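You operate a simulated robot arm through the tools that you are given. There is no shell and no other tool. Be economical: measure what you need, move in short steps, check, and stop when the job is done.

Carry out the task below with a simulated robot arm. There is one attempt and no reset: what you move stays moved.

## Task
Fetch the screw weight from the wooden table and set it on top of the black collar. Then open the lower right drawer, fetch the brass weight from the weight mat and set it in the inside of the lower right drawer, then shut the drawer. Then open the table drawer, put the socket from there on the green tray, then shut the drawer. Then take the blue cap on the top of the steel table and put it away on the top of the packing table. Then open the weights drawer, take the shaft stub that says "9" from the top of the steel table and put it in the inside of the weights drawer and shut the drawer again. Then open the top left drawer, take the 34 metal ring from the top of the steel table and put it in the inside of the top left drawer and shut the drawer again. Then open the tools drawer, take the bearing from the top of the steel table and leave it in the inside of the tools drawer and shut the drawer again. Keep to this order. Set down upright: blue cap, shaft stub.

It is judged by the outcome, as a careful person would: the job done as asked, and still so three seconds after it is handed in. It fails if anything else is knocked over, pushed out of place, dropped, spilled or broken. Lids that push on must go on centred and level and be pressed home; caps that screw on are set level and turned clockwise until they are tight.

## Robot
A 7-joint arm with a fingered hand on a trunk, on a base that drives. Base frame: it is fixed to the floor where the robot stands at the start and does not move with it; the origin is under the middle of the robot, x ahead of it, y to its left, z up; the surface under the hand at the start is at about z = 800. Lengths are in mm, angles in degrees, forces in N, time in s.
With the tool pointing down near the work surface it reaches from about 400 to 740 mm from the robot's upright axis, wherever it stands. Its first joint turns from -166.0 to 166.0 degrees. Places, roughly: bearing (7x7x2 cm) [-300, -4500, 800]; black collar (6x6x4 cm) [600, 400, 800]; blue cap (4x4x5 cm) [-1100, -4600, 800]; brass weight [-2250, -4500, 750]; green tray (23x17 cm) [-1740, -4520, 820]; inside of the lower right drawer [400, -3100, 400]; inside of the tools drawer [300, -4900, 600]; inside of the top left drawer [400, -2100, 700]; inside of the weights drawer [300, -4900, 700]; lower right drawer [300, -3100, 500]; metal ring [-1000, -4500, 750]; screw weight [500, -250, 750]; shaft stub [-1250, -4750, 750]; socket [-1250, -4500, 750]; table drawer [-1200, -4600, 700]; tools drawer [300, -4800, 600]; top left drawer [300, -2100, 700]; top of the packing table [-7000, -900, 800]; weights drawer [300, -4800, 800]. Payload 3.4 kg.
The tool frame sits at the grasp point between the pads (the TCP): z along the fingers, y along the line on which they close. The tips reach 25 mm beyond it. Largest opening 88 mm; the body of the gripper starts 29 mm behind the TCP. The gripper is a hand of 3 fingers: y runs from the thumb to the fingers, the wrist lies at [-13, -106, -174] in the tool frame, and closing takes about 1.5 s.
Orientation is that of the tool frame in the base frame, as a unit quaternion [w, x, y, z]. With the fingers straight down and the wrist toward the robot, the tool's x, y and z point along [0, 1, 0], [1, 0, 0] and [0, 0, -1] of the base frame.

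## Interface
- The arm moves only by the tool send_rows. Its argument "series" is text: rows parted by semicolons, each of 6 numbers parted by spaces: the shift along the tool's x, y, z in m, then the turn, a rotation vector about the tool's x, y, z in rad. In form: x y z ax ay az; .... A call has 1 to 10 rows; each row shifts and turns the commanded pose from where the row before left it, along the tool's axes as they then stand. "claw" is the finger opening in m, from 0 to 0.088, set as the call begins (left out, the last holds). Rows are played at 5 a second. More than 50 mm and 8.6 degrees between two rows, or a gripper value outside its range, and nothing of the call is played. Where a pose cannot be reached the arm comes as near as it can. A force on the tool above 40 N (or 10 N above the force at the start of the call, whichever is more), or a blocked arm, ends the call early, and 0.2 s more pass. Each finger travels about 72 mm/s and halts on what it meets, pressing with about 34 N; the grip force reading is that of the motor and also rises with nothing between the fingers. The clock runs only during rows and for 0.2 s after the last one: add rows that do not move to give the fingers time. It gives the time, the measured TCP pose, the force on the tool (base axes), the opening and the grip force at its end, in the units of the frame above (readings bear some noise), with the torque about the TCP (base axes, N m) and any sound that the robot's microphone picked up.
- Cameras (640 x 400 px; columns grow to the right, rows downward): "scene" is now at [18, 146, 1480.7]; the picture's right is [-0.09, -1.00, 0.00], its down [-0.64, 0.06, -0.76] and it looks along [0.76, -0.07, -0.65] (base axes); focal length 263 px, centre (320, 200). "wrist" rides on the gripper at [58, -85, -99] in the tool frame; the picture's right is [-0.67, 0.35, -0.66], its down [-0.69, -0.63, 0.37] and it looks along [-0.29, 0.69, 0.66] (tool axes); focal length 261 px, centre (320, 200). There is no depth. A picture from a camera that has moved, and an enlarged one, comes with that camera's place and axes in the base frame and with its lens. The place of the scene camera against the robot may be out by one fixed shift of up to 12 mm in any direction.
- camera(camera): a new picture of that camera. No time passes.
- move_column(by): slides the trunk up (or, below 0, down) by that many mm; the arm and the scene camera ride with it, the base frame stays. It gives what a move gives, with no picture.
- steer(legs): drives the robot by 1 to 6 legs, each [ahead, left, turn to the left] in mm, mm and degrees, along the robot's own axes; the way and the turn of a leg run together, so that a leg with both is an arc; at most 1500 mm and 180 degrees a leg. The arm and the cameras ride along, it lands a little off, and it stops where it bumps. It gives what a move gives.
- set_fingers(index, middle, thumb_bend, thumb_turn): sets how far each is bent, from 0 (flat) to 1 (curled in); at 0.3 the hand is open as for a grip, at 0.7 the pads meet at the TCP. One left out holds its place. A second passes; each finger stops where it meets its share of the squeeze, and holds until it gets a number again. A gripper value or a shape takes the hand back. It gives what a move gives, with no picture; readings hold the bend of each and the force on the fingers (four entries, about 0 where the hand has none), thumb and palm. thumb_turn goes from beside the hand (0) to across from the fingers (1), as for a grip.
- grasp_type(shape): the hand has 3 fingers and takes this shape, open, in about a second: jaw (thumb against the fingers, like two jaws); tri (thumb and two fingers); tip (a fingertip pinch); poke (one finger out to press); point (the index stretched); flat (the hand flat); cup (the hand cupped); fist (a fist). The gripper value then closes the fingers along that shape, each until it touches; the sizes above hold for jaw. It gives what a move gives, with no picture.
- aim_head(pan, tilt): turns the head with the scene camera to pan (to the left, within 155 degrees either way) and tilt (down, from -29 to 69), counted from straight ahead of the robot. It gives what a move gives.
- close_up(camera, box): a new picture of the part [left, top, right, bottom] of that camera's present view, enlarged. No time passes.
- sign_off(): hands the job in; it is judged then, once.

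Work in short steps. Places have to be worked out from the pictures, the camera data and where the tool is seen: move nearer, look again, correct. Check each grasp and each placing, and mend what went wrong. You have 567 turns and 360 pictures in all, those below and enlarged ones among them. Open the gripper and draw the arm clear of the work before you hand the job in, unless the task says otherwise; then end with one line.

The tools are called after "Request:" by a JSON object that holds its "api" and its "payload". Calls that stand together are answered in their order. send_rows: Moves the arm, as the interface text tells. Its arguments: {"type":"object","properties":{"series":{"type":"string"},"claw":{"type":"number"}},"required":["series"]} The other tools are called the same way: move_column (by) slides the trunk up or down; grasp_type (shape) gives the hand a shape; set_fingers (index, middle, thumb_bend, thumb_turn) moves the fingers one by one; steer (legs) drives the base; aim_head (pan, tilt) turns the head that bears the scene camera; camera (camera) takes a picture; close_up (camera, box) takes an enlarged picture of a part of a camera's view; sign_off () hands the job in.

At the start:

```text
time_s: 0.0
tcp_pos: [460.1, -71.6, 1037.1]
orientation: [0.001, 0.707, 0.707, 0.0]
force: [0.7, -0.5, 0.7]
ft_torque: [0.04, 0.01, 0.0]
grip_width: 87.6
grasp_force: 0.0
shape: jaw
bend: [0.3, 0.3, 0.3, 0.98]
finger forces: [0.0, 0.0, 0.0, 0.0, 0.0, 0.1]
trunk travel left (down, up): [-500.0, 90.0]
robot x, y, heading: [-0.2, -2.1, -0.2]
head pan, tilt: [-4.9, 40.2]
```

scene: 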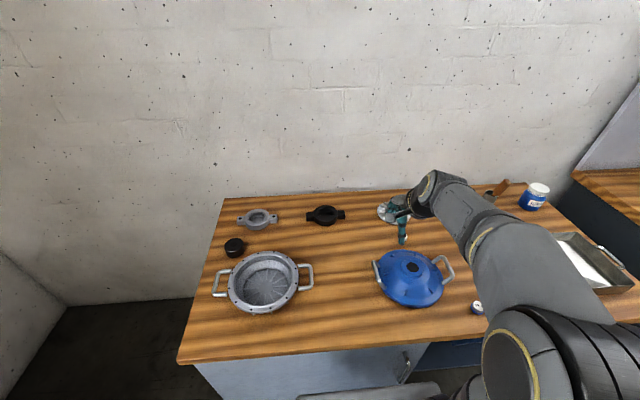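
wrist: 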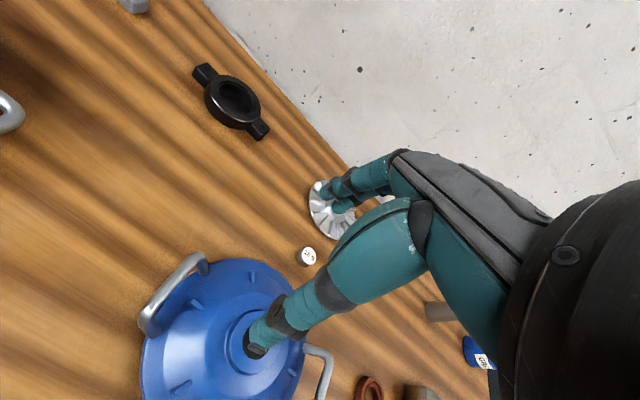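

I take a closer look at the table to identify the screw weight and the collar.

Request:
{"api": "close_up", "payload": {"camera": "scene", "box": [360, 170, 640, 345]}}

Request:
{"api": "close_up", "payload": {"camera": "scene", "box": [200, 190, 360, 290]}}

Request:
{"api": "close_up", "payload": {"camera": "wrist", "box": [240, 200, 400, 300]}}

```text
2.29 times, centred on (500, 258) of scene
camera zoom: at [18.0, 146.0, 1480.7], right [-0.09, -1.0, 0.0], down [-0.64, 0.06, -0.76], along [0.76, -0.07, -0.65], focal length 602 px, centre (-91, 69)
```

zoom: 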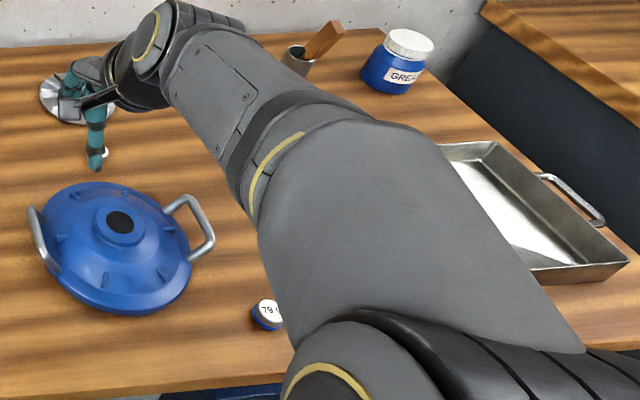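

```text
4.00 times, centred on (280, 240) of scene
camera zoom: at [18.0, 146.0, 1480.7], right [-0.09, -1.0, 0.0], down [-0.64, 0.06, -0.76], along [0.76, -0.07, -0.65], focal length 1053 px, centre (480, 40)
```

zoom: 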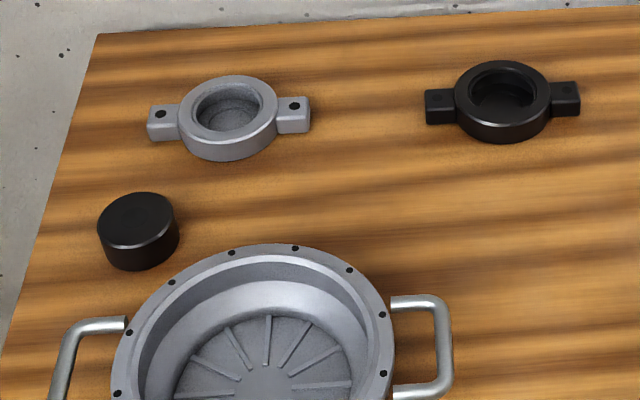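

```text
4.00 times, centred on (320, 250) of wrist
camera zoom: at [375.6, -12.8, 1136.6], right [0.35, -0.67, 0.66], down [-0.63, -0.69, -0.37], along [0.69, -0.29, -0.66], focal length 1043 px, centre (320, 0)
```

zoom: 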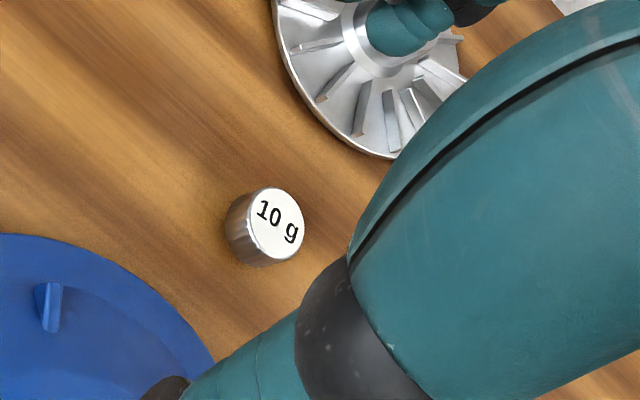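

The 10 g and 79 g pieces are visible, but the arm may hide others. I shift the hand left to uncover the right part of the table.

Request:
{"api": "send_rows", "payload": {"series": "0.05 0 0 0 0 0; 0.05 0 0 0 0 0; 0.05 0 0 0 0 0; 0.05 0 0 0 0 0; 0.05 0 0 0 0 0; 0.05 0 0 0 0 0; 0.05 0 0 0 0 0; 0.05 0 0 0 0 0"}}

Request:
{"api": "aim_head", "payload": {"pan": -25, "tilt": 45}}

Request:
{"api": "camera", "payload": {"camera": "scene"}}

```text
time_s: 1.8
tcp_pos: [459.9, 328.0, 1037.1]
orientation: [0.0, 0.707, 0.707, 0.0]
force: [0.5, 0.9, -0.5]
ft_torque: [-0.03, -0.02, 0.0]
grip_width: 87.6
grasp_force: 0.0
shape: jaw
bend: [0.3, 0.3, 0.3, 0.98]
finger forces: [0.1, 0.0, 0.1, 0.0, 0.1, 0.1]
trunk travel left (down, up): [-500.0, 90.0]
robot x, y, heading: [-2.8, -0.3, 0.2]
head pan, tilt: [-4.9, 40.2]
```

```text
time_s: 2.6
tcp_pos: [458.2, 326.6, 1036.4]
orientation: [0.0, 0.707, 0.707, 0.0]
force: [-0.2, 0.3, -0.2]
ft_torque: [0.01, -0.02, -0.01]
grip_width: 87.7
grasp_force: 0.1
shape: jaw
bend: [0.3, 0.3, 0.3, 0.98]
finger forces: [0.0, 0.0, 0.0, 0.0, 0.0, 0.0]
trunk travel left (down, up): [-500.0, 90.0]
robot x, y, heading: [1.2, 1.1, -0.1]
head pan, tilt: [-25.0, 45.0]
```

```text
354 pictures are left
camera scene: at [7.2, 119.0, 1473.8], right [-0.42, -0.91, 0.0], down [-0.64, 0.3, -0.71], along [0.64, -0.3, -0.71], focal length 263 px, centre (320, 200)
```

scene: 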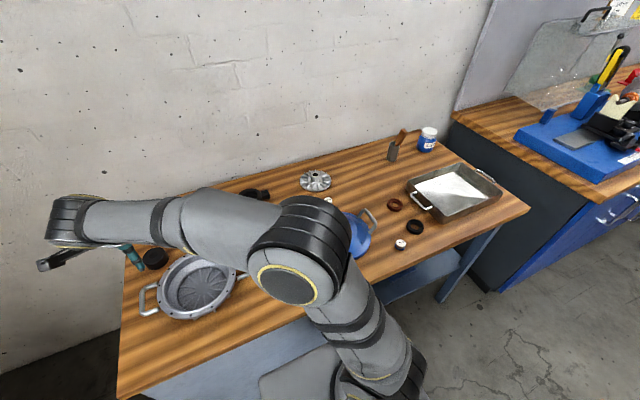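

Request:
{"api": "close_up", "payload": {"camera": "scene", "box": [290, 120, 530, 270]}}

Request:
{"api": "close_up", "payload": {"camera": "scene", "box": [370, 190, 450, 240]}}

```text
2.67 times, centred on (410, 195) of scene
camera zoom: at [7.2, 119.0, 1473.8], right [-0.42, -0.91, 0.0], down [-0.64, 0.3, -0.71], along [0.64, -0.3, -0.71], focal length 702 px, centre (80, 213)
```

zoom: 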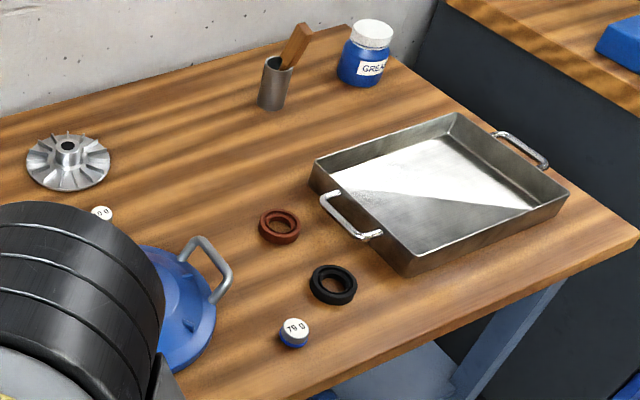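

```text
8.00 times, centred on (410, 215) of scene
camera zoom: at [7.2, 119.0, 1473.8], right [-0.42, -0.91, 0.0], down [-0.64, 0.3, -0.71], along [0.64, -0.3, -0.71], focal length 2106 px, centre (-400, 80)
```

zoom: 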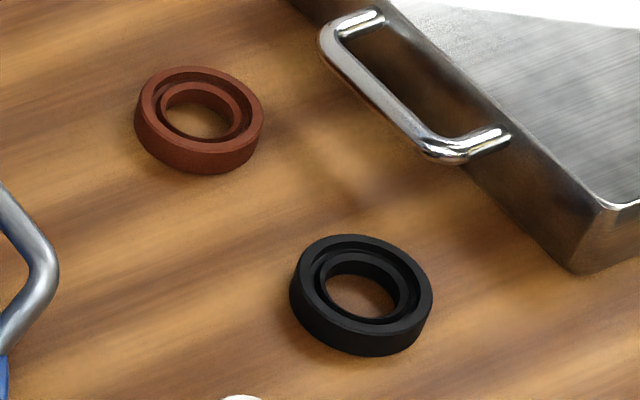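

I zoom in on both candidate weights.

Request:
{"api": "close_up", "payload": {"camera": "scene", "box": [380, 230, 420, 255]}}

Request:
{"api": "close_up", "payload": {"camera": "scene", "box": [308, 187, 348, 212]}}

```text
16.00 times, centred on (400, 242) of scene
camera zoom: at [7.2, 119.0, 1473.8], right [-0.42, -0.91, 0.0], down [-0.64, 0.3, -0.71], along [0.64, -0.3, -0.71], focal length 4212 px, centre (-960, -480)
```

zoom: 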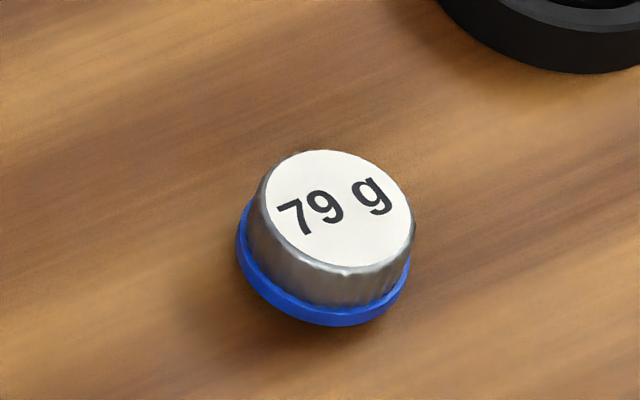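

```text
16.00 times, centred on (328, 200) of scene
camera zoom: at [7.2, 119.0, 1473.8], right [-0.42, -0.91, 0.0], down [-0.64, 0.3, -0.71], along [0.64, -0.3, -0.71], focal length 4212 px, centre (192, 208)
```

zoom: 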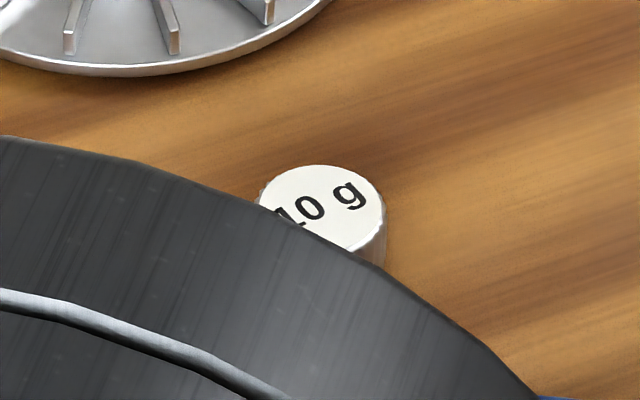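

Only the 10 g weight at about (598, -182) matches the given rough place, so I move the hand above it and look with the wrist camera.

Request:
{"api": "send_rows", "payload": {"series": "-0.048 0.012 0 0 0 0; -0.048 0.012 0 0 0 0; -0.048 0.012 0 0 0 0; -0.048 0.012 0 0 0 0; -0.048 0.012 0 0 0 0; -0.048 0.012 0 0 0 0; -0.048 0.012 0 0 0 0; -0.048 0.012 0 0 0 0; -0.048 0.012 0 0 0 0; -0.048 0.012 0 0 0 0", "claw": 0.06}}

Request:
{"api": "send_rows", "payload": {"series": "-0.03 0.018 0 0 0 0; 0 0 0.045 0 0 0; 0 0 0.045 0 0 0; 0 0 0 0 0 0"}}

Request:
{"api": "camera", "payload": {"camera": "wrist"}}

Request:
{"api": "camera", "payload": {"camera": "scene"}}

```text
time_s: 4.8
tcp_pos: [581.4, -151.8, 1037.3]
orientation: [0.0, 0.707, 0.707, 0.0]
force: [-0.5, 0.2, -0.6]
ft_torque: [-0.01, 0.01, 0.04]
grip_width: 60.2
grasp_force: 0.0
shape: jaw
bend: [0.28, 0.37, 0.59, 0.99]
finger forces: [0.0, 0.1, 0.1, 0.1, 0.1, 0.0]
trunk travel left (down, up): [-500.0, 90.0]
robot x, y, heading: [-5.9, -4.1, 0.0]
head pan, tilt: [-25.0, 45.0]
```

```text
time_s: 5.8
tcp_pos: [598.2, -183.8, 947.8]
orientation: [0.0, 0.707, 0.707, 0.0]
force: [0.0, 0.3, 0.2]
ft_torque: [0.0, -0.01, -0.01]
grip_width: 60.3
grasp_force: 0.0
shape: jaw
bend: [0.28, 0.38, 0.59, 0.99]
finger forces: [0.0, 0.1, 0.1, 0.1, 0.0, 0.0]
trunk travel left (down, up): [-500.0, 90.0]
robot x, y, heading: [0.6, 1.3, -0.1]
head pan, tilt: [-25.0, 45.0]
```

```text
349 pictures are left
camera wrist: at [512.5, -125.3, 1046.2], right [0.35, -0.67, 0.66], down [-0.63, -0.69, -0.37], along [0.69, -0.29, -0.66], focal length 261 px, centre (320, 200)
```

wrist: 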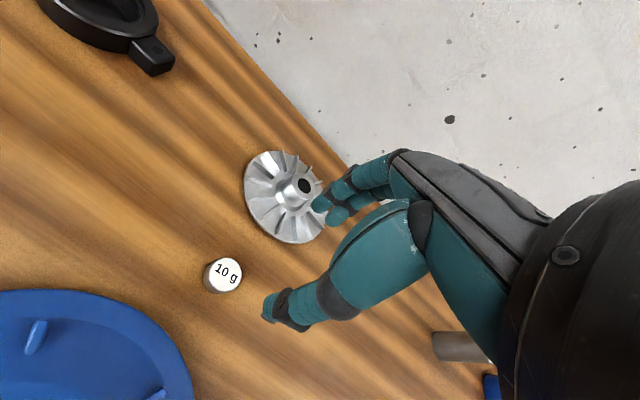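

```text
348 pictures are left
camera scene: at [7.3, 118.7, 1473.8], right [-0.42, -0.91, 0.0], down [-0.64, 0.3, -0.71], along [0.64, -0.3, -0.71], focal length 263 px, centre (320, 200)
```

scene: 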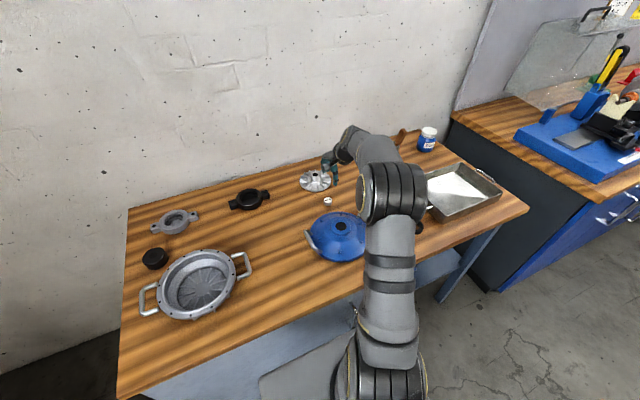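

The weight is near (601, -181). I zoom in to judge its shape and height before descending.

Request:
{"api": "close_up", "payload": {"camera": "wrist", "box": [180, 235, 276, 295]}}

Request:
{"api": "close_up", "payload": {"camera": "scene", "box": [300, 150, 364, 218]}}

```text
6.67 times, centred on (228, 265) of wrist
camera zoom: at [512.5, -125.3, 1046.2], right [0.35, -0.67, 0.66], down [-0.63, -0.69, -0.37], along [0.69, -0.29, -0.66], focal length 1738 px, centre (933, -233)
```

zoom: 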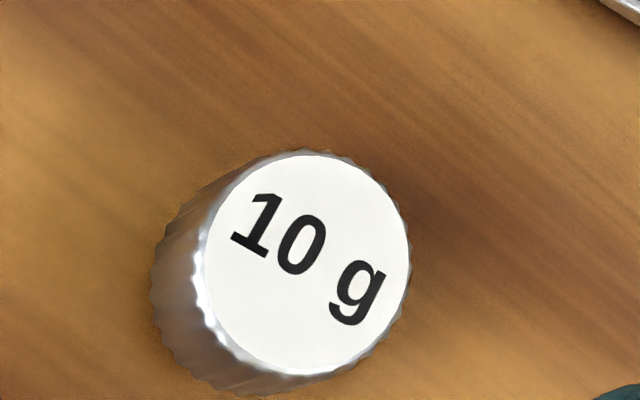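

```text
5.88 times, centred on (332, 184) of scene
camera zoom: at [7.3, 118.7, 1473.8], right [-0.42, -0.91, 0.0], down [-0.64, 0.3, -0.71], along [0.64, -0.3, -0.71], focal length 1549 px, centre (249, 294)
```

zoom: 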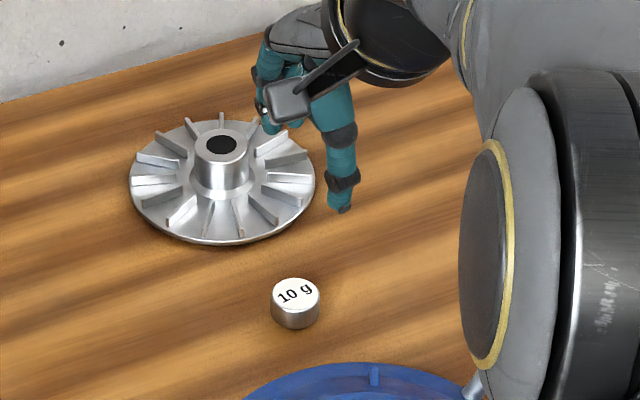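

It is about 25 mm wide and 18 mm high. I correct by 2 mm and descend so that the tips stay just above the table.

Request:
{"api": "send_rows", "payload": {"series": "0.002 0.002 0.03 0 0 0; 0 0 0.03 0 0 0; 0 0 0.03 0 0 0; 0 0 0.015 0 0 0; 0 0 0.011 0 0 0; 0 0 0 0 0 0"}}

Request:
{"api": "camera", "payload": {"camera": "wrist"}}

Request:
{"api": "close_up", "payload": {"camera": "scene", "box": [300, 150, 364, 218]}}

```text
time_s: 7.2
tcp_pos: [600.6, -178.7, 830.0]
orientation: [0.0, 0.707, 0.707, 0.0]
force: [1.2, -0.2, 0.7]
ft_torque: [-0.02, 0.01, 0.01]
grip_width: 60.4
grasp_force: 0.1
shape: jaw
bend: [0.28, 0.38, 0.59, 0.99]
finger forces: [0.1, 0.0, 0.0, 0.1, 0.0, 0.1]
trunk travel left (down, up): [-500.0, 90.0]
robot x, y, heading: [-1.8, -0.5, 0.1]
head pan, tilt: [-25.0, 45.0]
```

```text
345 pictures are left
camera wrist: at [516.2, -119.9, 930.0], right [0.35, -0.67, 0.66], down [-0.63, -0.69, -0.37], along [0.69, -0.29, -0.66], focal length 261 px, centre (320, 200)
```

wrist: 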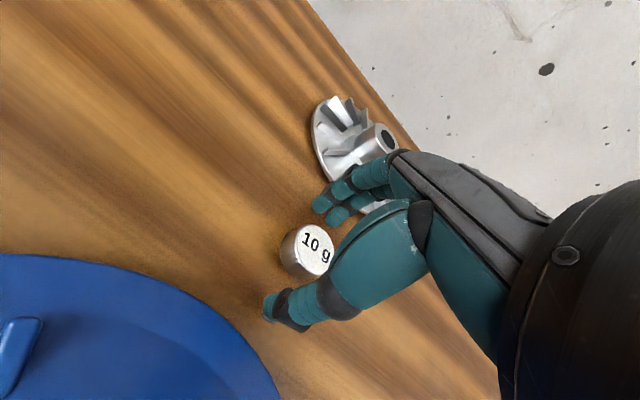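

```text
5.88 times, centred on (332, 184) of scene
camera zoom: at [7.2, 118.8, 1473.8], right [-0.42, -0.91, 0.0], down [-0.64, 0.3, -0.71], along [0.64, -0.3, -0.71], focal length 1549 px, centre (249, 294)
```

zoom: 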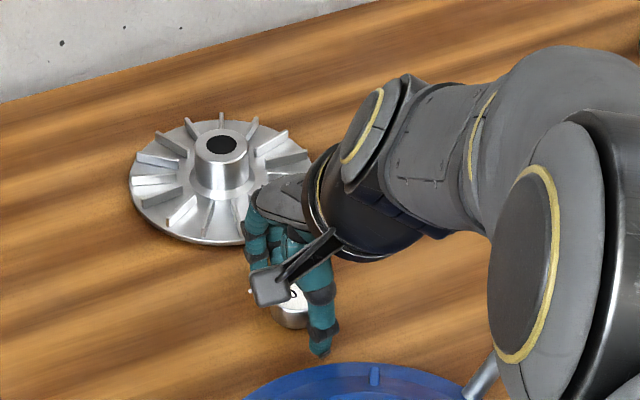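

The weight stands between thumb and fingers. I close the hand with waiting rows.

Request:
{"api": "send_rows", "payload": {"series": "-0.001 0.002 0 0 0 0; 0 0 0 0 0 0; 0 0 0 0 0 0; 0 0 0 0 0 0; 0 0 0 0 0 0; 0 0 0 0 0 0; 0 0 0 0 0 0; 0 0 0 0 0 0", "claw": 0.0}}

Request:
{"api": "camera", "payload": {"camera": "wrist"}}

```text
time_s: 9.0
tcp_pos: [601.5, -180.0, 829.4]
orientation: [-0.001, 0.707, 0.707, 0.0]
force: [0.5, 0.2, 0.3]
ft_torque: [-0.01, 0.01, 0.03]
grip_width: 22.7
grasp_force: 33.9
shape: jaw
bend: [0.74, 0.57, 0.75, 1.0]
finger forces: [19.5, 10.9, 0.0, 0.0, 30.2, 0.1]
trunk travel left (down, up): [-500.0, 90.0]
robot x, y, heading: [2.5, 0.3, 0.0]
head pan, tilt: [-25.0, 45.0]
```

```text
343 pictures are left
camera wrist: at [518.1, -121.2, 930.3], right [0.35, -0.67, 0.66], down [-0.63, -0.69, -0.37], along [0.69, -0.29, -0.66], focal length 261 px, centre (320, 200)
```

wrist: 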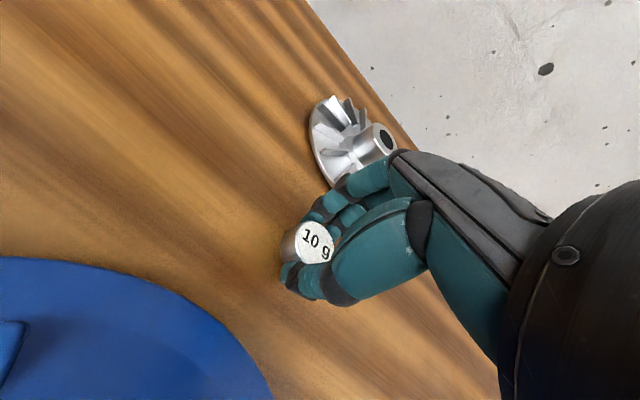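

Gripped at 22.7 mm width. I lift it straight up and check.

Request:
{"api": "send_rows", "payload": {"series": "0 0 -0.01 0 0 0; 0 0 -0.02 0 0 0; 0 0 -0.04 0 0 0; 0 0 -0.05 0 0 0; 0 0 0 0 0 0"}}

Request:
{"api": "camera", "payload": {"camera": "wrist"}}

Request:
{"api": "aim_head", "payload": {"pan": 10, "tilt": 45}}

Request:
{"api": "camera", "payload": {"camera": "scene"}}

```text
time_s: 10.2
tcp_pos: [602.7, -180.2, 947.9]
orientation: [0.0, 0.707, 0.707, 0.001]
force: [-0.2, -0.1, -0.1]
ft_torque: [0.01, -0.01, 0.01]
grip_width: 22.7
grasp_force: 34.3
shape: jaw
bend: [0.74, 0.57, 0.75, 1.0]
finger forces: [19.7, 11.4, 0.1, 0.0, 30.3, 0.0]
trunk travel left (down, up): [-500.0, 90.0]
robot x, y, heading: [2.1, -0.7, 0.1]
head pan, tilt: [-25.0, 45.0]
```

```text
342 pictures are left
camera wrist: at [517.8, -120.6, 1048.6], right [0.35, -0.67, 0.66], down [-0.63, -0.69, -0.37], along [0.69, -0.29, -0.66], focal length 261 px, centre (320, 200)
```

wrist: 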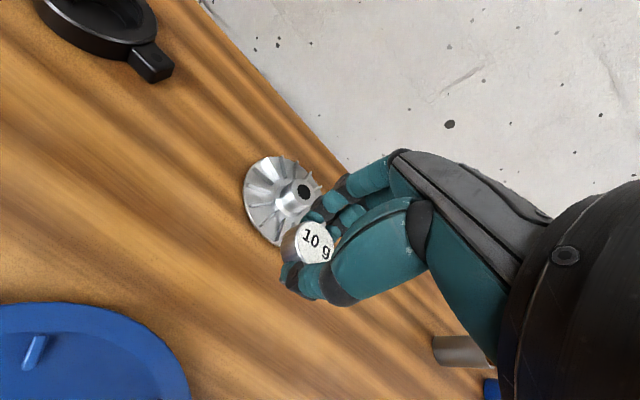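

```text
time_s: 11.2
tcp_pos: [603.1, -180.2, 948.5]
orientation: [0.0, 0.707, 0.707, 0.0]
force: [-0.3, -0.3, -0.6]
ft_torque: [-0.01, 0.02, -0.01]
grip_width: 22.5
grasp_force: 33.8
shape: jaw
bend: [0.74, 0.57, 0.75, 1.0]
finger forces: [19.6, 11.3, 0.0, 0.1, 30.3, 0.1]
trunk travel left (down, up): [-500.0, 90.0]
robot x, y, heading: [-2.7, 0.5, -0.2]
head pan, tilt: [10.0, 45.0]
```

```text
341 pictures are left
camera scene: at [13.6, 167.2, 1473.8], right [0.17, -0.98, 0.0], down [-0.7, -0.12, -0.71], along [0.7, 0.12, -0.71], focal length 263 px, centre (320, 200)
```

scene: 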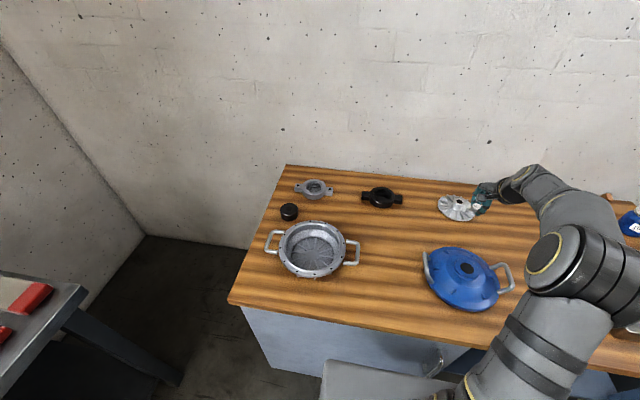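

Held firmly and level. I carry it over towards the black cylinder (the collar at about (598, 372)), keeping high.

Request:
{"api": "send_rows", "payload": {"series": "0.049 -0.003 -0.005 0 0 0; 0.049 -0.003 -0.005 0 0 0; 0.049 -0.003 -0.005 0 0 0; 0.049 -0.003 -0.005 0 0 0; 0.049 -0.003 0 0 0 0; 0.049 -0.003 0 0 0 0; 0.049 -0.003 0 0 0 0; 0.049 -0.003 0 0 0 0; 0.049 -0.003 0 0 0 0; 0.049 -0.003 0 0 0 0"}}

Request:
{"api": "send_rows", "payload": {"series": "0.04 0 0 0 0 0; 0.02 0 0 0 0 0; 0 0 0 0 0 0"}}

Request:
{"api": "camera", "payload": {"camera": "wrist"}}

```text
time_s: 13.4
tcp_pos: [571.5, 310.9, 970.7]
orientation: [0.0, 0.707, 0.707, 0.0]
force: [0.0, -0.5, -0.6]
ft_torque: [0.04, 0.02, -0.03]
grip_width: 22.3
grasp_force: 34.1
shape: jaw
bend: [0.74, 0.57, 0.75, 1.0]
finger forces: [19.9, 11.5, 0.1, 0.0, 30.2, 0.1]
trunk travel left (down, up): [-500.0, 90.0]
robot x, y, heading: [-3.8, -2.4, 0.1]
head pan, tilt: [10.0, 45.0]
```

```text
time_s: 14.2
tcp_pos: [571.3, 370.6, 970.9]
orientation: [0.0, 0.707, 0.707, 0.0]
force: [-0.2, -0.5, -0.6]
ft_torque: [0.02, 0.02, -0.01]
grip_width: 22.5
grasp_force: 34.1
shape: jaw
bend: [0.74, 0.57, 0.75, 1.0]
finger forces: [19.9, 11.5, 0.0, 0.0, 30.0, 0.0]
trunk travel left (down, up): [-500.0, 90.0]
robot x, y, heading: [-2.9, 0.3, -0.3]
head pan, tilt: [10.0, 45.0]
```

```text
340 pictures are left
camera wrist: at [486.5, 429.4, 1071.9], right [0.35, -0.67, 0.66], down [-0.63, -0.69, -0.37], along [0.69, -0.29, -0.66], focal length 261 px, centre (320, 200)
```

wrist: 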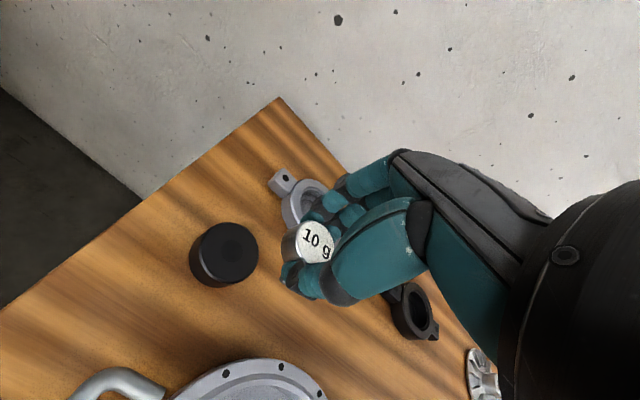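

The collar's top centre works out near (594, 384). I zoom in to refine.

Request:
{"api": "close_up", "payload": {"camera": "wrist", "box": [176, 205, 272, 295]}}

Request:
{"api": "close_up", "payload": {"camera": "scene", "box": [270, 170, 350, 230]}}

```text
4.44 times, centred on (224, 250) of wrist
camera zoom: at [486.5, 429.4, 1071.9], right [0.35, -0.67, 0.66], down [-0.63, -0.69, -0.37], along [0.69, -0.29, -0.66], focal length 1158 px, centre (747, -22)
```

zoom: 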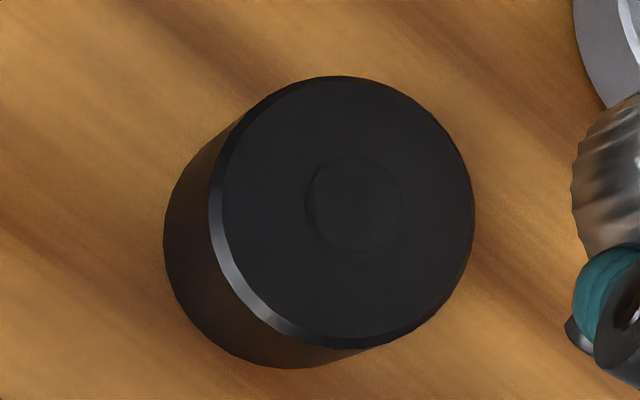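

```text
6.67 times, centred on (310, 200) of scene
camera zoom: at [13.5, 167.3, 1473.8], right [0.17, -0.98, 0.0], down [-0.7, -0.12, -0.71], along [0.7, 0.12, -0.71], focal length 1755 px, centre (387, 200)
```

zoom: 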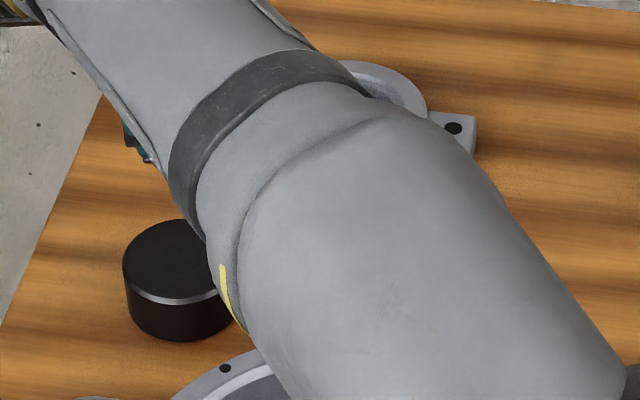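

Centre refined to about (595, 382). I align the weight over it and descend to some 15 mm above, then look.

Request:
{"api": "send_rows", "payload": {"series": "0.006 0.009 0.01 0 0 0; 0.006 0.010 0.025 0 0 0; 0 0 0.025 0 0 0; 0 0 0.022 0 0 0; 0 0 0 0 0 0"}}

Request:
{"api": "camera", "payload": {"camera": "wrist"}}

Request:
{"api": "close_up", "payload": {"camera": "wrist", "box": [240, 200, 400, 320]}}

```text
time_s: 15.4
tcp_pos: [590.8, 382.9, 887.6]
orientation: [0.001, 0.707, 0.707, 0.0]
force: [0.5, -0.7, -0.7]
ft_torque: [0.0, -0.02, -0.02]
grip_width: 22.2
grasp_force: 33.6
shape: jaw
bend: [0.74, 0.57, 0.75, 1.0]
finger forces: [19.9, 11.7, 0.0, 0.1, 30.0, 0.0]
trunk travel left (down, up): [-500.0, 90.0]
robot x, y, heading: [-2.4, 0.2, -0.1]
head pan, tilt: [10.0, 45.0]
```

```text
337 pictures are left
camera wrist: at [506.1, 441.4, 988.2], right [0.35, -0.67, 0.66], down [-0.63, -0.69, -0.37], along [0.69, -0.29, -0.66], focal length 261 px, centre (320, 200)
```

wrist: 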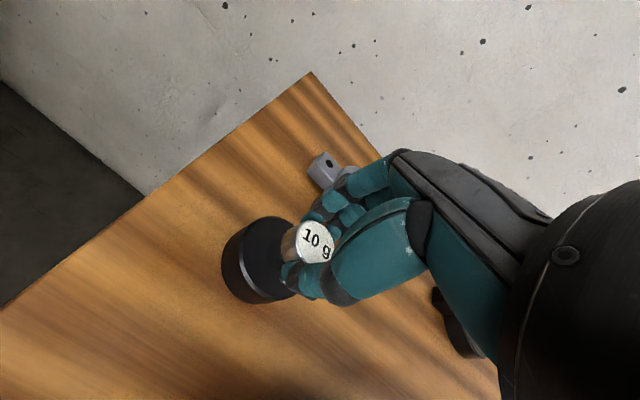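

```text
3.33 times, centred on (320, 260) of wrist
camera zoom: at [506.1, 441.4, 988.2], right [0.35, -0.67, 0.66], down [-0.63, -0.69, -0.37], along [0.69, -0.29, -0.66], focal length 869 px, centre (320, 0)
```

zoom: 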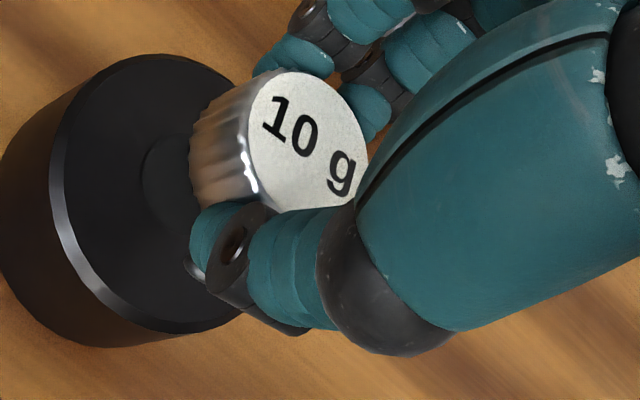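

The projected collar centre matches the picture, so alignment is right. I lower in small steps until contact.

Request:
{"api": "send_rows", "payload": {"series": "0 0 0.006 0 0 0; 0 0 0.005 0 0 0; 0 0 0.003 0 0 0; 0 0 0 0 0 0"}}

Request:
{"api": "close_up", "payload": {"camera": "wrist", "box": [240, 200, 400, 320]}}

```text
time_s: 16.4
tcp_pos: [591.1, 381.2, 874.7]
orientation: [0.0, 0.708, 0.706, 0.0]
force: [-0.7, -0.1, -0.5]
ft_torque: [0.0, 0.01, -0.01]
grip_width: 22.3
grasp_force: 33.8
shape: jaw
bend: [0.74, 0.57, 0.75, 1.0]
finger forces: [19.9, 11.8, 0.1, 0.1, 30.1, 0.1]
trunk travel left (down, up): [-500.0, 90.0]
robot x, y, heading: [-1.6, -0.2, -0.2]
head pan, tilt: [10.0, 45.0]
```

```text
3.33 times, centred on (320, 260) of wrist
camera zoom: at [505.9, 440.4, 974.9], right [0.35, -0.67, 0.66], down [-0.63, -0.69, -0.37], along [0.69, -0.28, -0.66], focal length 869 px, centre (320, 0)
```

zoom: 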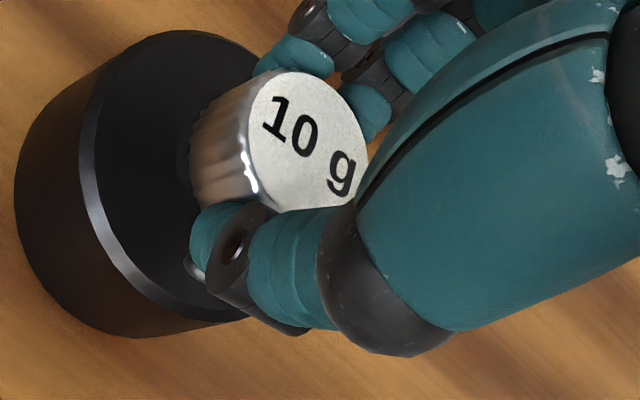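

Still a small gap. I go down a few mm more, watching the force.

Request:
{"api": "send_rows", "payload": {"series": "0 0 0.002 0 0 0; 0 0 0.001 0 0 0; 0 0 0.001 0 0 0; 0 0 0 0 0 0"}}

```text
time_s: 17.4
tcp_pos: [590.2, 381.3, 871.3]
orientation: [0.0, 0.706, 0.708, 0.0]
force: [0.9, -0.1, 0.7]
ft_torque: [0.01, 0.0, 0.01]
grip_width: 22.5
grasp_force: 34.2
shape: jaw
bend: [0.74, 0.57, 0.75, 1.0]
finger forces: [19.9, 11.7, 0.0, 0.0, 30.1, 0.0]
trunk travel left (down, up): [-500.0, 90.0]
robot x, y, heading: [0.0, 1.9, -0.1]
head pan, tilt: [10.0, 45.0]
```

Request:
{"api": "send_rows", "payload": {"series": "0 0 0.001 0 0 0; 0 0 0.001 0 0 0; 0 0 0 0 0 0"}}

Request:
{"api": "close_up", "payload": {"camera": "wrist", "box": [240, 200, 400, 320]}}

```text
time_s: 18.2
tcp_pos: [589.9, 380.5, 867.3]
orientation: [-0.001, 0.707, 0.707, -0.001]
force: [0.3, 0.5, -0.6]
ft_torque: [-0.01, 0.01, 0.03]
grip_width: 22.3
grasp_force: 33.8
shape: jaw
bend: [0.74, 0.57, 0.75, 1.0]
finger forces: [19.9, 11.7, 0.0, 0.1, 30.1, 0.1]
trunk travel left (down, up): [-500.0, 90.0]
robot x, y, heading: [2.0, 0.3, 0.0]
head pan, tilt: [10.0, 45.0]
```

```text
3.33 times, centred on (320, 260) of wrist
camera zoom: at [505.6, 440.6, 969.0], right [0.35, -0.67, 0.66], down [-0.63, -0.69, -0.37], along [0.69, -0.29, -0.66], focal length 869 px, centre (320, 0)
```

zoom: 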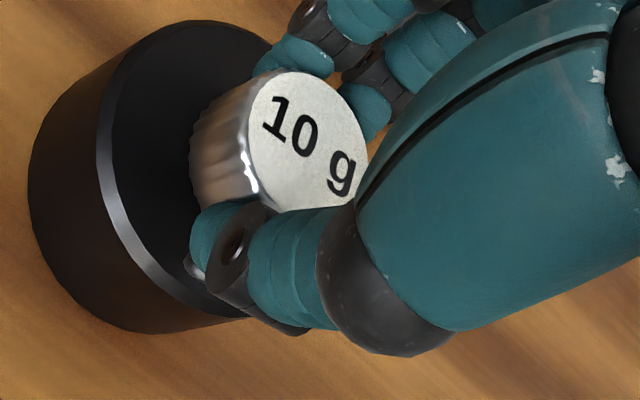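

No contact yet; I keep lowering by 1 mm rows.

Request:
{"api": "send_rows", "payload": {"series": "0 0 0.001 0 0 0; 0 0 0.001 0 0 0; 0 0 0 0 0 0"}}

Request:
{"api": "send_rows", "payload": {"series": "0 0 0.001 0 0 0; 0 0 0.001 0 0 0; 0 0 0 0 0 0"}}

Request:
{"api": "close_up", "payload": {"camera": "wrist", "box": [240, 200, 400, 320]}}

```text
time_s: 19.0
tcp_pos: [591.2, 381.6, 865.9]
orientation: [0.0, 0.707, 0.707, 0.001]
force: [0.2, -0.4, 0.8]
ft_torque: [0.03, 0.01, 0.0]
grip_width: 22.5
grasp_force: 33.8
shape: jaw
bend: [0.74, 0.57, 0.75, 1.0]
finger forces: [19.9, 11.6, 0.0, 0.0, 30.1, 0.0]
trunk travel left (down, up): [-500.0, 90.0]
robot x, y, heading: [-1.7, -2.9, -0.3]
head pan, tilt: [10.0, 45.0]
```

```text
time_s: 19.8
tcp_pos: [591.3, 380.6, 863.5]
orientation: [0.0, 0.707, 0.707, 0.0]
force: [0.0, 0.3, -0.2]
ft_torque: [0.01, -0.04, 0.0]
grip_width: 22.4
grasp_force: 34.3
shape: jaw
bend: [0.74, 0.57, 0.75, 1.0]
finger forces: [19.9, 11.7, 0.0, 0.0, 30.1, 0.1]
trunk travel left (down, up): [-500.0, 90.0]
robot x, y, heading: [1.4, -1.7, 0.1]
head pan, tilt: [10.0, 45.0]
```

```text
3.33 times, centred on (320, 260) of wrist
camera zoom: at [506.1, 440.4, 964.2], right [0.35, -0.67, 0.66], down [-0.63, -0.69, -0.37], along [0.69, -0.29, -0.66], focal length 869 px, centre (320, 0)
```

zoom: 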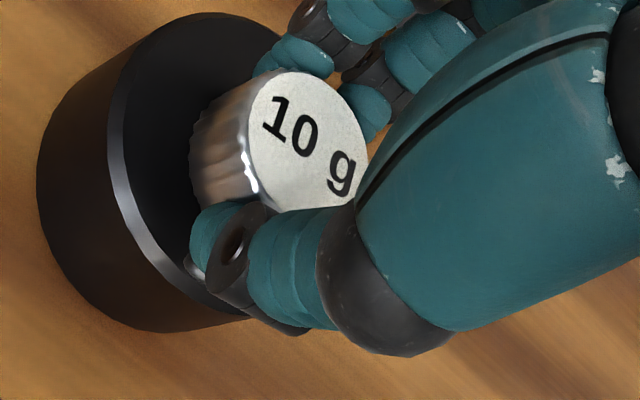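

The gap is still closing; the weight's base is centred over the collar. Continue down gently.

Request:
{"api": "send_rows", "payload": {"series": "0 0 0.001 0 0 0; 0 0 0.001 0 0 0; 0 0 0 0 0 0"}}

Request:
{"api": "send_rows", "payload": {"series": "0 0 0.001 0 0 0; 0 0 0.001 0 0 0; 0 0 0 0 0 0"}}

Request:
{"api": "close_up", "payload": {"camera": "wrist", "box": [240, 200, 400, 320]}}

```text
time_s: 20.6
tcp_pos: [589.9, 381.3, 862.0]
orientation: [0.0, 0.708, 0.707, 0.0]
force: [-0.1, -0.3, -1.1]
ft_torque: [-0.03, 0.0, 0.03]
grip_width: 22.5
grasp_force: 33.8
shape: jaw
bend: [0.74, 0.57, 0.75, 1.0]
finger forces: [19.9, 11.8, 0.1, 0.1, 30.1, 0.0]
trunk travel left (down, up): [-500.0, 90.0]
robot x, y, heading: [-0.7, 2.2, -0.2]
head pan, tilt: [10.0, 45.0]
```

```text
time_s: 21.4
tcp_pos: [590.5, 381.6, 860.3]
orientation: [0.0, 0.707, 0.707, 0.0]
force: [0.6, -0.5, 7.0]
ft_torque: [0.02, -0.04, 0.01]
grip_width: 22.6
grasp_force: 34.5
shape: jaw
bend: [0.74, 0.57, 0.75, 1.0]
finger forces: [20.4, 12.3, 0.0, 0.1, 31.1, 0.0]
trunk travel left (down, up): [-500.0, 90.0]
robot x, y, heading: [-0.4, 0.8, 0.3]
head pan, tilt: [10.0, 45.0]
```

```text
3.33 times, centred on (320, 260) of wrist
camera zoom: at [505.3, 440.4, 961.3], right [0.35, -0.67, 0.66], down [-0.63, -0.69, -0.37], along [0.7, -0.28, -0.66], focal length 869 px, centre (320, 0)
```

zoom: 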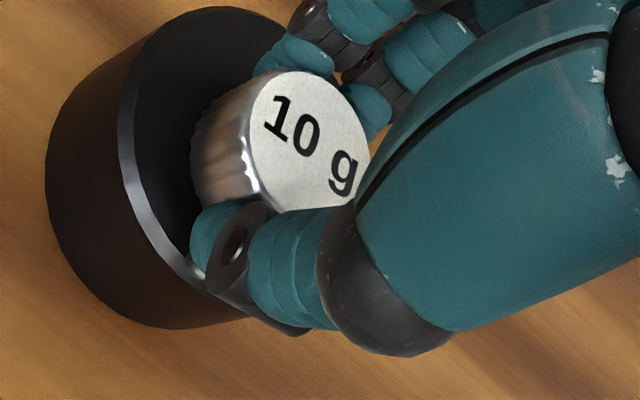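

Contact felt (7 N). I release by opening to 50 mm.

Request:
{"api": "send_rows", "payload": {"series": "0 0 -0.0005 0 0 0; 0 0 0 0 0 0; 0 0 0 0 0 0; 0 0 0 0 0 0; 0 0 0 0 0 0", "claw": 0.05}}

Request:
{"api": "close_up", "payload": {"camera": "wrist", "box": [200, 190, 400, 320]}}

```text
time_s: 22.6
tcp_pos: [588.8, 380.6, 861.2]
orientation: [-0.001, 0.707, 0.707, -0.001]
force: [0.5, 0.4, -1.0]
ft_torque: [0.04, -0.02, -0.01]
grip_width: 49.6
grasp_force: 0.1
shape: jaw
bend: [0.74, 0.42, 0.66, 1.0]
finger forces: [0.1, 0.0, 0.0, 0.0, 0.1, 0.0]
trunk travel left (down, up): [-500.0, 90.0]
robot x, y, heading: [-0.1, -3.5, -0.2]
head pan, tilt: [10.0, 45.0]
```

```text
3.08 times, centred on (300, 255) of wrist
camera zoom: at [505.6, 440.0, 961.1], right [0.35, -0.67, 0.66], down [-0.63, -0.69, -0.37], along [0.69, -0.29, -0.66], focal length 802 px, centre (382, 31)
```

zoom: 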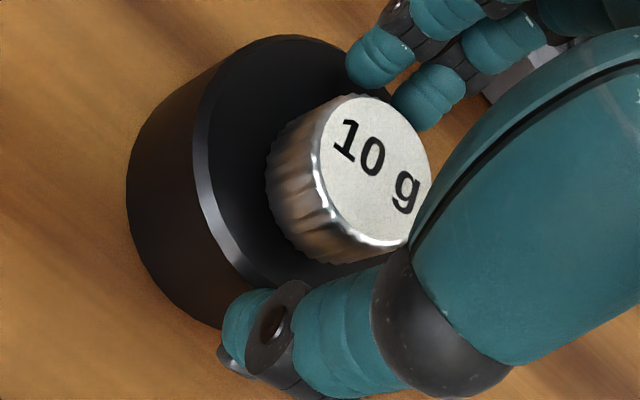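

The weight stands level on the collar and the fingers are clear. I rise and check.

Request:
{"api": "send_rows", "payload": {"series": "0 0 -0.01 0 0 0; 0 0 -0.03 0 0 0; 0 0 -0.05 0 0 0; 0 -0.05 -0.05 0 0 0; 0 -0.05 -0.04 0 0 0; 0 -0.05 0 0 0 0"}}

Request:
{"api": "camera", "payload": {"camera": "wrist"}}

Request:
{"api": "close_up", "payload": {"camera": "wrist", "box": [220, 80, 380, 180]}}

```text
refused: row 4 steps farther than a row can; nothing moved
```

```text
330 pictures are left
camera wrist: at [505.6, 440.0, 961.1], right [0.35, -0.67, 0.66], down [-0.63, -0.69, -0.37], along [0.69, -0.29, -0.66], focal length 261 px, centre (320, 200)
```

wrist: 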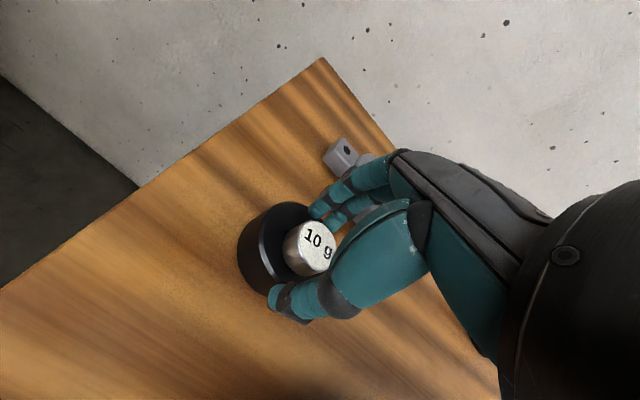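

```text
4.00 times, centred on (300, 130) of wrist
camera zoom: at [505.6, 440.0, 961.1], right [0.35, -0.67, 0.66], down [-0.63, -0.69, -0.37], along [0.69, -0.29, -0.66], focal length 1043 px, centre (400, 480)
```

zoom: 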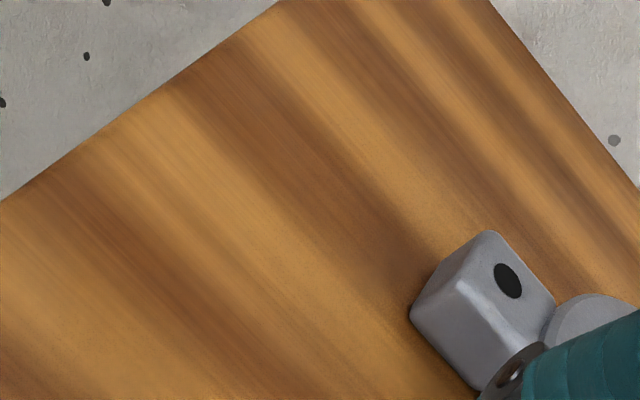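

The combined row was too long; I rise with shorter rows, and draw back.

Request:
{"api": "send_rows", "payload": {"series": "0 0 -0.01 0 0 0; 0 0 -0.03 0 0 0; 0 0 -0.05 0 0 0; 0 0 -0.05 0 0 0; 0 -0.03 -0.03 0 0 0; 0 -0.045 0 0 0 0; 0 -0.045 0 0 0 0; 0 -0.045 0 0 0 0"}}

Request:
{"api": "camera", "payload": {"camera": "scene"}}

Request:
{"api": "camera", "payload": {"camera": "wrist"}}

```text
time_s: 24.4
tcp_pos: [418.1, 376.2, 1028.0]
orientation: [0.0, 0.707, 0.707, -0.001]
force: [-0.1, 0.1, 0.7]
ft_torque: [-0.04, 0.0, 0.01]
grip_width: 49.4
grasp_force: 0.0
shape: jaw
bend: [0.74, 0.42, 0.66, 1.0]
finger forces: [0.1, 0.1, 0.1, 0.0, 0.0, 0.0]
out of reach, approached as far as the arm can: row 4
trunk travel left (down, up): [-500.0, 90.0]
robot x, y, heading: [-3.2, -2.3, 0.1]
head pan, tilt: [10.0, 45.0]
```

```text
328 pictures are left
camera scene: at [13.3, 167.2, 1473.8], right [0.17, -0.98, 0.0], down [-0.7, -0.12, -0.71], along [0.7, 0.12, -0.71], focal length 263 px, centre (320, 200)
```

scene: 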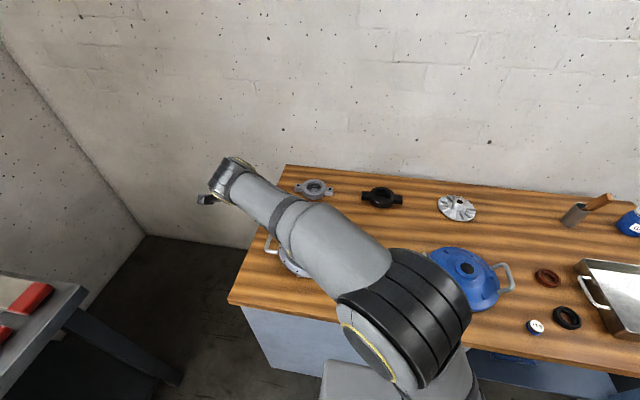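

```text
327 pictures are left
camera wrist: at [333.8, 435.4, 1128.2], right [0.35, -0.67, 0.66], down [-0.63, -0.68, -0.37], along [0.69, -0.29, -0.66], focal length 261 px, centre (320, 200)
```

wrist: 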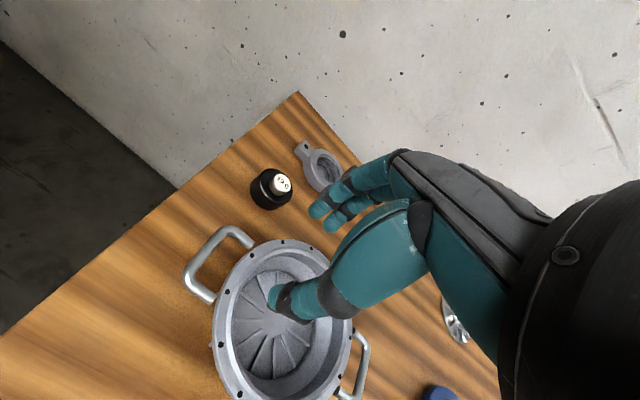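

The first step is done. I bring the arm to the front and look right with the head to find the drawers.

Request:
{"api": "send_rows", "payload": {"series": "-0.045 0 -0.003 0 0 0; -0.045 0 -0.003 0 0 0; -0.045 0 -0.003 0 0 0; -0.045 0 -0.003 0 0 0; -0.045 0 0 0 0 0; -0.045 0 0 0 0 0; -0.045 0 0 0 0 0; -0.045 0 0 0 0 0", "claw": 0.088}}

Request:
{"api": "aim_head", "payload": {"pan": -80, "tilt": 20}}

Request:
{"api": "camera", "payload": {"camera": "scene"}}

Request:
{"api": "aim_head", "payload": {"pan": -130, "tilt": 15}}

Request:
{"api": "camera", "payload": {"camera": "scene"}}

```text
time_s: 26.2
tcp_pos: [422.2, 13.8, 1039.1]
orientation: [0.001, 0.707, 0.707, 0.001]
force: [0.3, -0.5, -0.9]
ft_torque: [0.02, 0.01, 0.01]
grip_width: 87.6
grasp_force: 0.1
shape: jaw
bend: [0.3, 0.3, 0.3, 0.98]
finger forces: [0.1, 0.1, 0.1, 0.1, 0.0, 0.1]
trunk travel left (down, up): [-500.0, 90.0]
robot x, y, heading: [-2.5, -3.0, -0.1]
head pan, tilt: [10.0, 45.0]
```

```text
time_s: 27.9
tcp_pos: [421.8, 13.7, 1039.3]
orientation: [0.001, 0.707, 0.707, 0.001]
force: [-0.2, 0.9, -0.1]
ft_torque: [-0.06, 0.01, -0.03]
grip_width: 88.1
grasp_force: 0.0
shape: jaw
bend: [0.3, 0.3, 0.3, 0.98]
finger forces: [0.0, 0.0, 0.1, 0.1, 0.0, 0.0]
trunk travel left (down, up): [-500.0, 90.0]
robot x, y, heading: [-1.8, 0.6, -0.0]
head pan, tilt: [-80.0, 20.0]
```

```text
326 pictures are left
camera scene: at [-50.3, 61.5, 1512.4], right [-0.98, -0.17, 0.0], down [-0.06, 0.34, -0.94], along [0.16, -0.93, -0.34], focal length 263 px, centre (320, 200)
```

scene: 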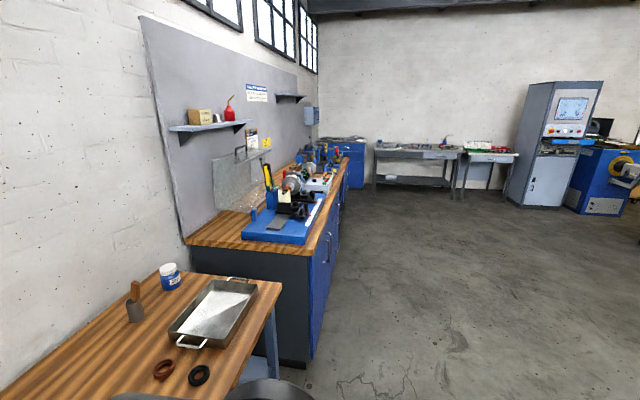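

```text
time_s: 29.1
tcp_pos: [423.3, 14.6, 1039.6]
orientation: [0.0, 0.707, 0.707, 0.001]
force: [-0.5, -0.3, -0.3]
ft_torque: [-0.04, -0.02, -0.01]
grip_width: 87.7
grasp_force: 0.1
shape: jaw
bend: [0.3, 0.3, 0.3, 0.98]
finger forces: [0.0, 0.1, 0.0, 0.0, 0.0, 0.1]
trunk travel left (down, up): [-500.0, 90.0]
robot x, y, heading: [2.1, 2.0, 0.1]
head pan, tilt: [-130.0, 15.0]
```

```text
325 pictures are left
camera scene: at [-126.5, 81.6, 1520.6], right [-0.77, 0.64, 0.0], down [0.17, 0.2, -0.97], along [-0.62, -0.74, -0.26], focal length 263 px, centre (320, 200)
```

scene: 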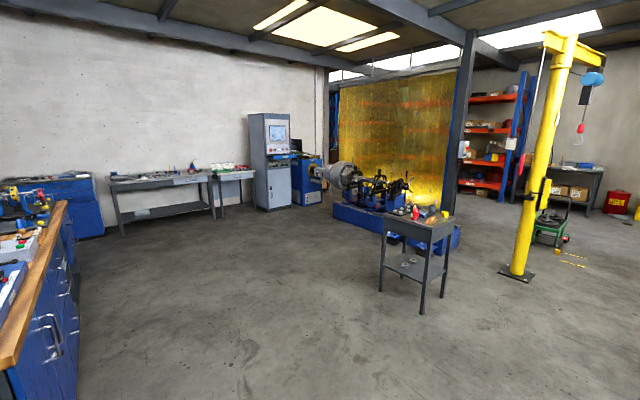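

The bench with drawers runs along x≈300, with the steel table beyond it. I back off and strafe right to stand before the lower right drawer.

Request:
{"api": "steer", "payload": {"legs": [[-500, 0, 0], [0, -1500, 0], [0, -1500, 0], [0, -100, 0]]}}

Request:
{"api": "aim_head", "payload": {"pan": 0, "tilt": 50}}

Request:
{"api": "camera", "payload": {"camera": "scene"}}

```text
time_s: 46.8
tcp_pos: [-20.7, -3072.8, 1037.9]
orientation: [0.001, 0.697, 0.717, 0.001]
force: [0.1, -0.4, 0.2]
ft_torque: [-0.01, 0.04, 0.0]
grip_width: 87.5
grasp_force: 0.1
shape: jaw
bend: [0.3, 0.3, 0.3, 0.98]
finger forces: [0.0, 0.1, 0.0, 0.0, 0.0, 0.0]
trunk travel left (down, up): [-500.0, 90.0]
robot x, y, heading: [-442.5, -3099.4, 1.5]
head pan, tilt: [-130.0, 15.0]
```

```text
time_s: 48.9
tcp_pos: [-19.7, -3071.7, 1038.9]
orientation: [0.0, 0.698, 0.717, 0.001]
force: [0.4, -0.5, -0.1]
ft_torque: [0.0, -0.01, -0.02]
grip_width: 87.3
grasp_force: 0.0
shape: jaw
bend: [0.3, 0.3, 0.3, 0.98]
finger forces: [0.0, 0.0, 0.1, 0.1, 0.0, 0.1]
trunk travel left (down, up): [-500.0, 90.0]
robot x, y, heading: [-445.4, -3099.5, 1.8]
head pan, tilt: [0.0, 50.0]
```

```text
324 pictures are left
camera scene: at [-436.4, -2944.1, 1466.9], right [0.03, -1.0, 0.0], down [-0.77, -0.02, -0.64], along [0.64, 0.02, -0.77], focal length 263 px, centre (320, 200)
```

scene: 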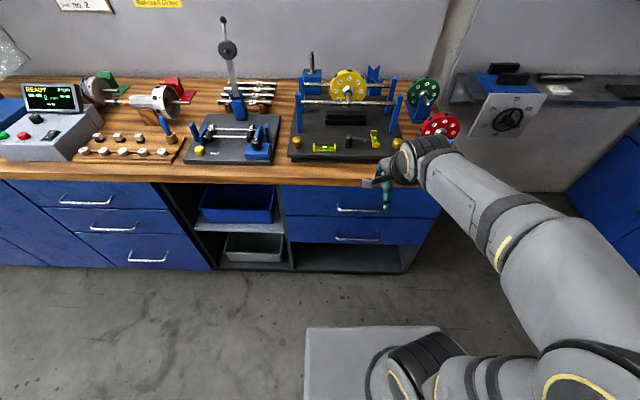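

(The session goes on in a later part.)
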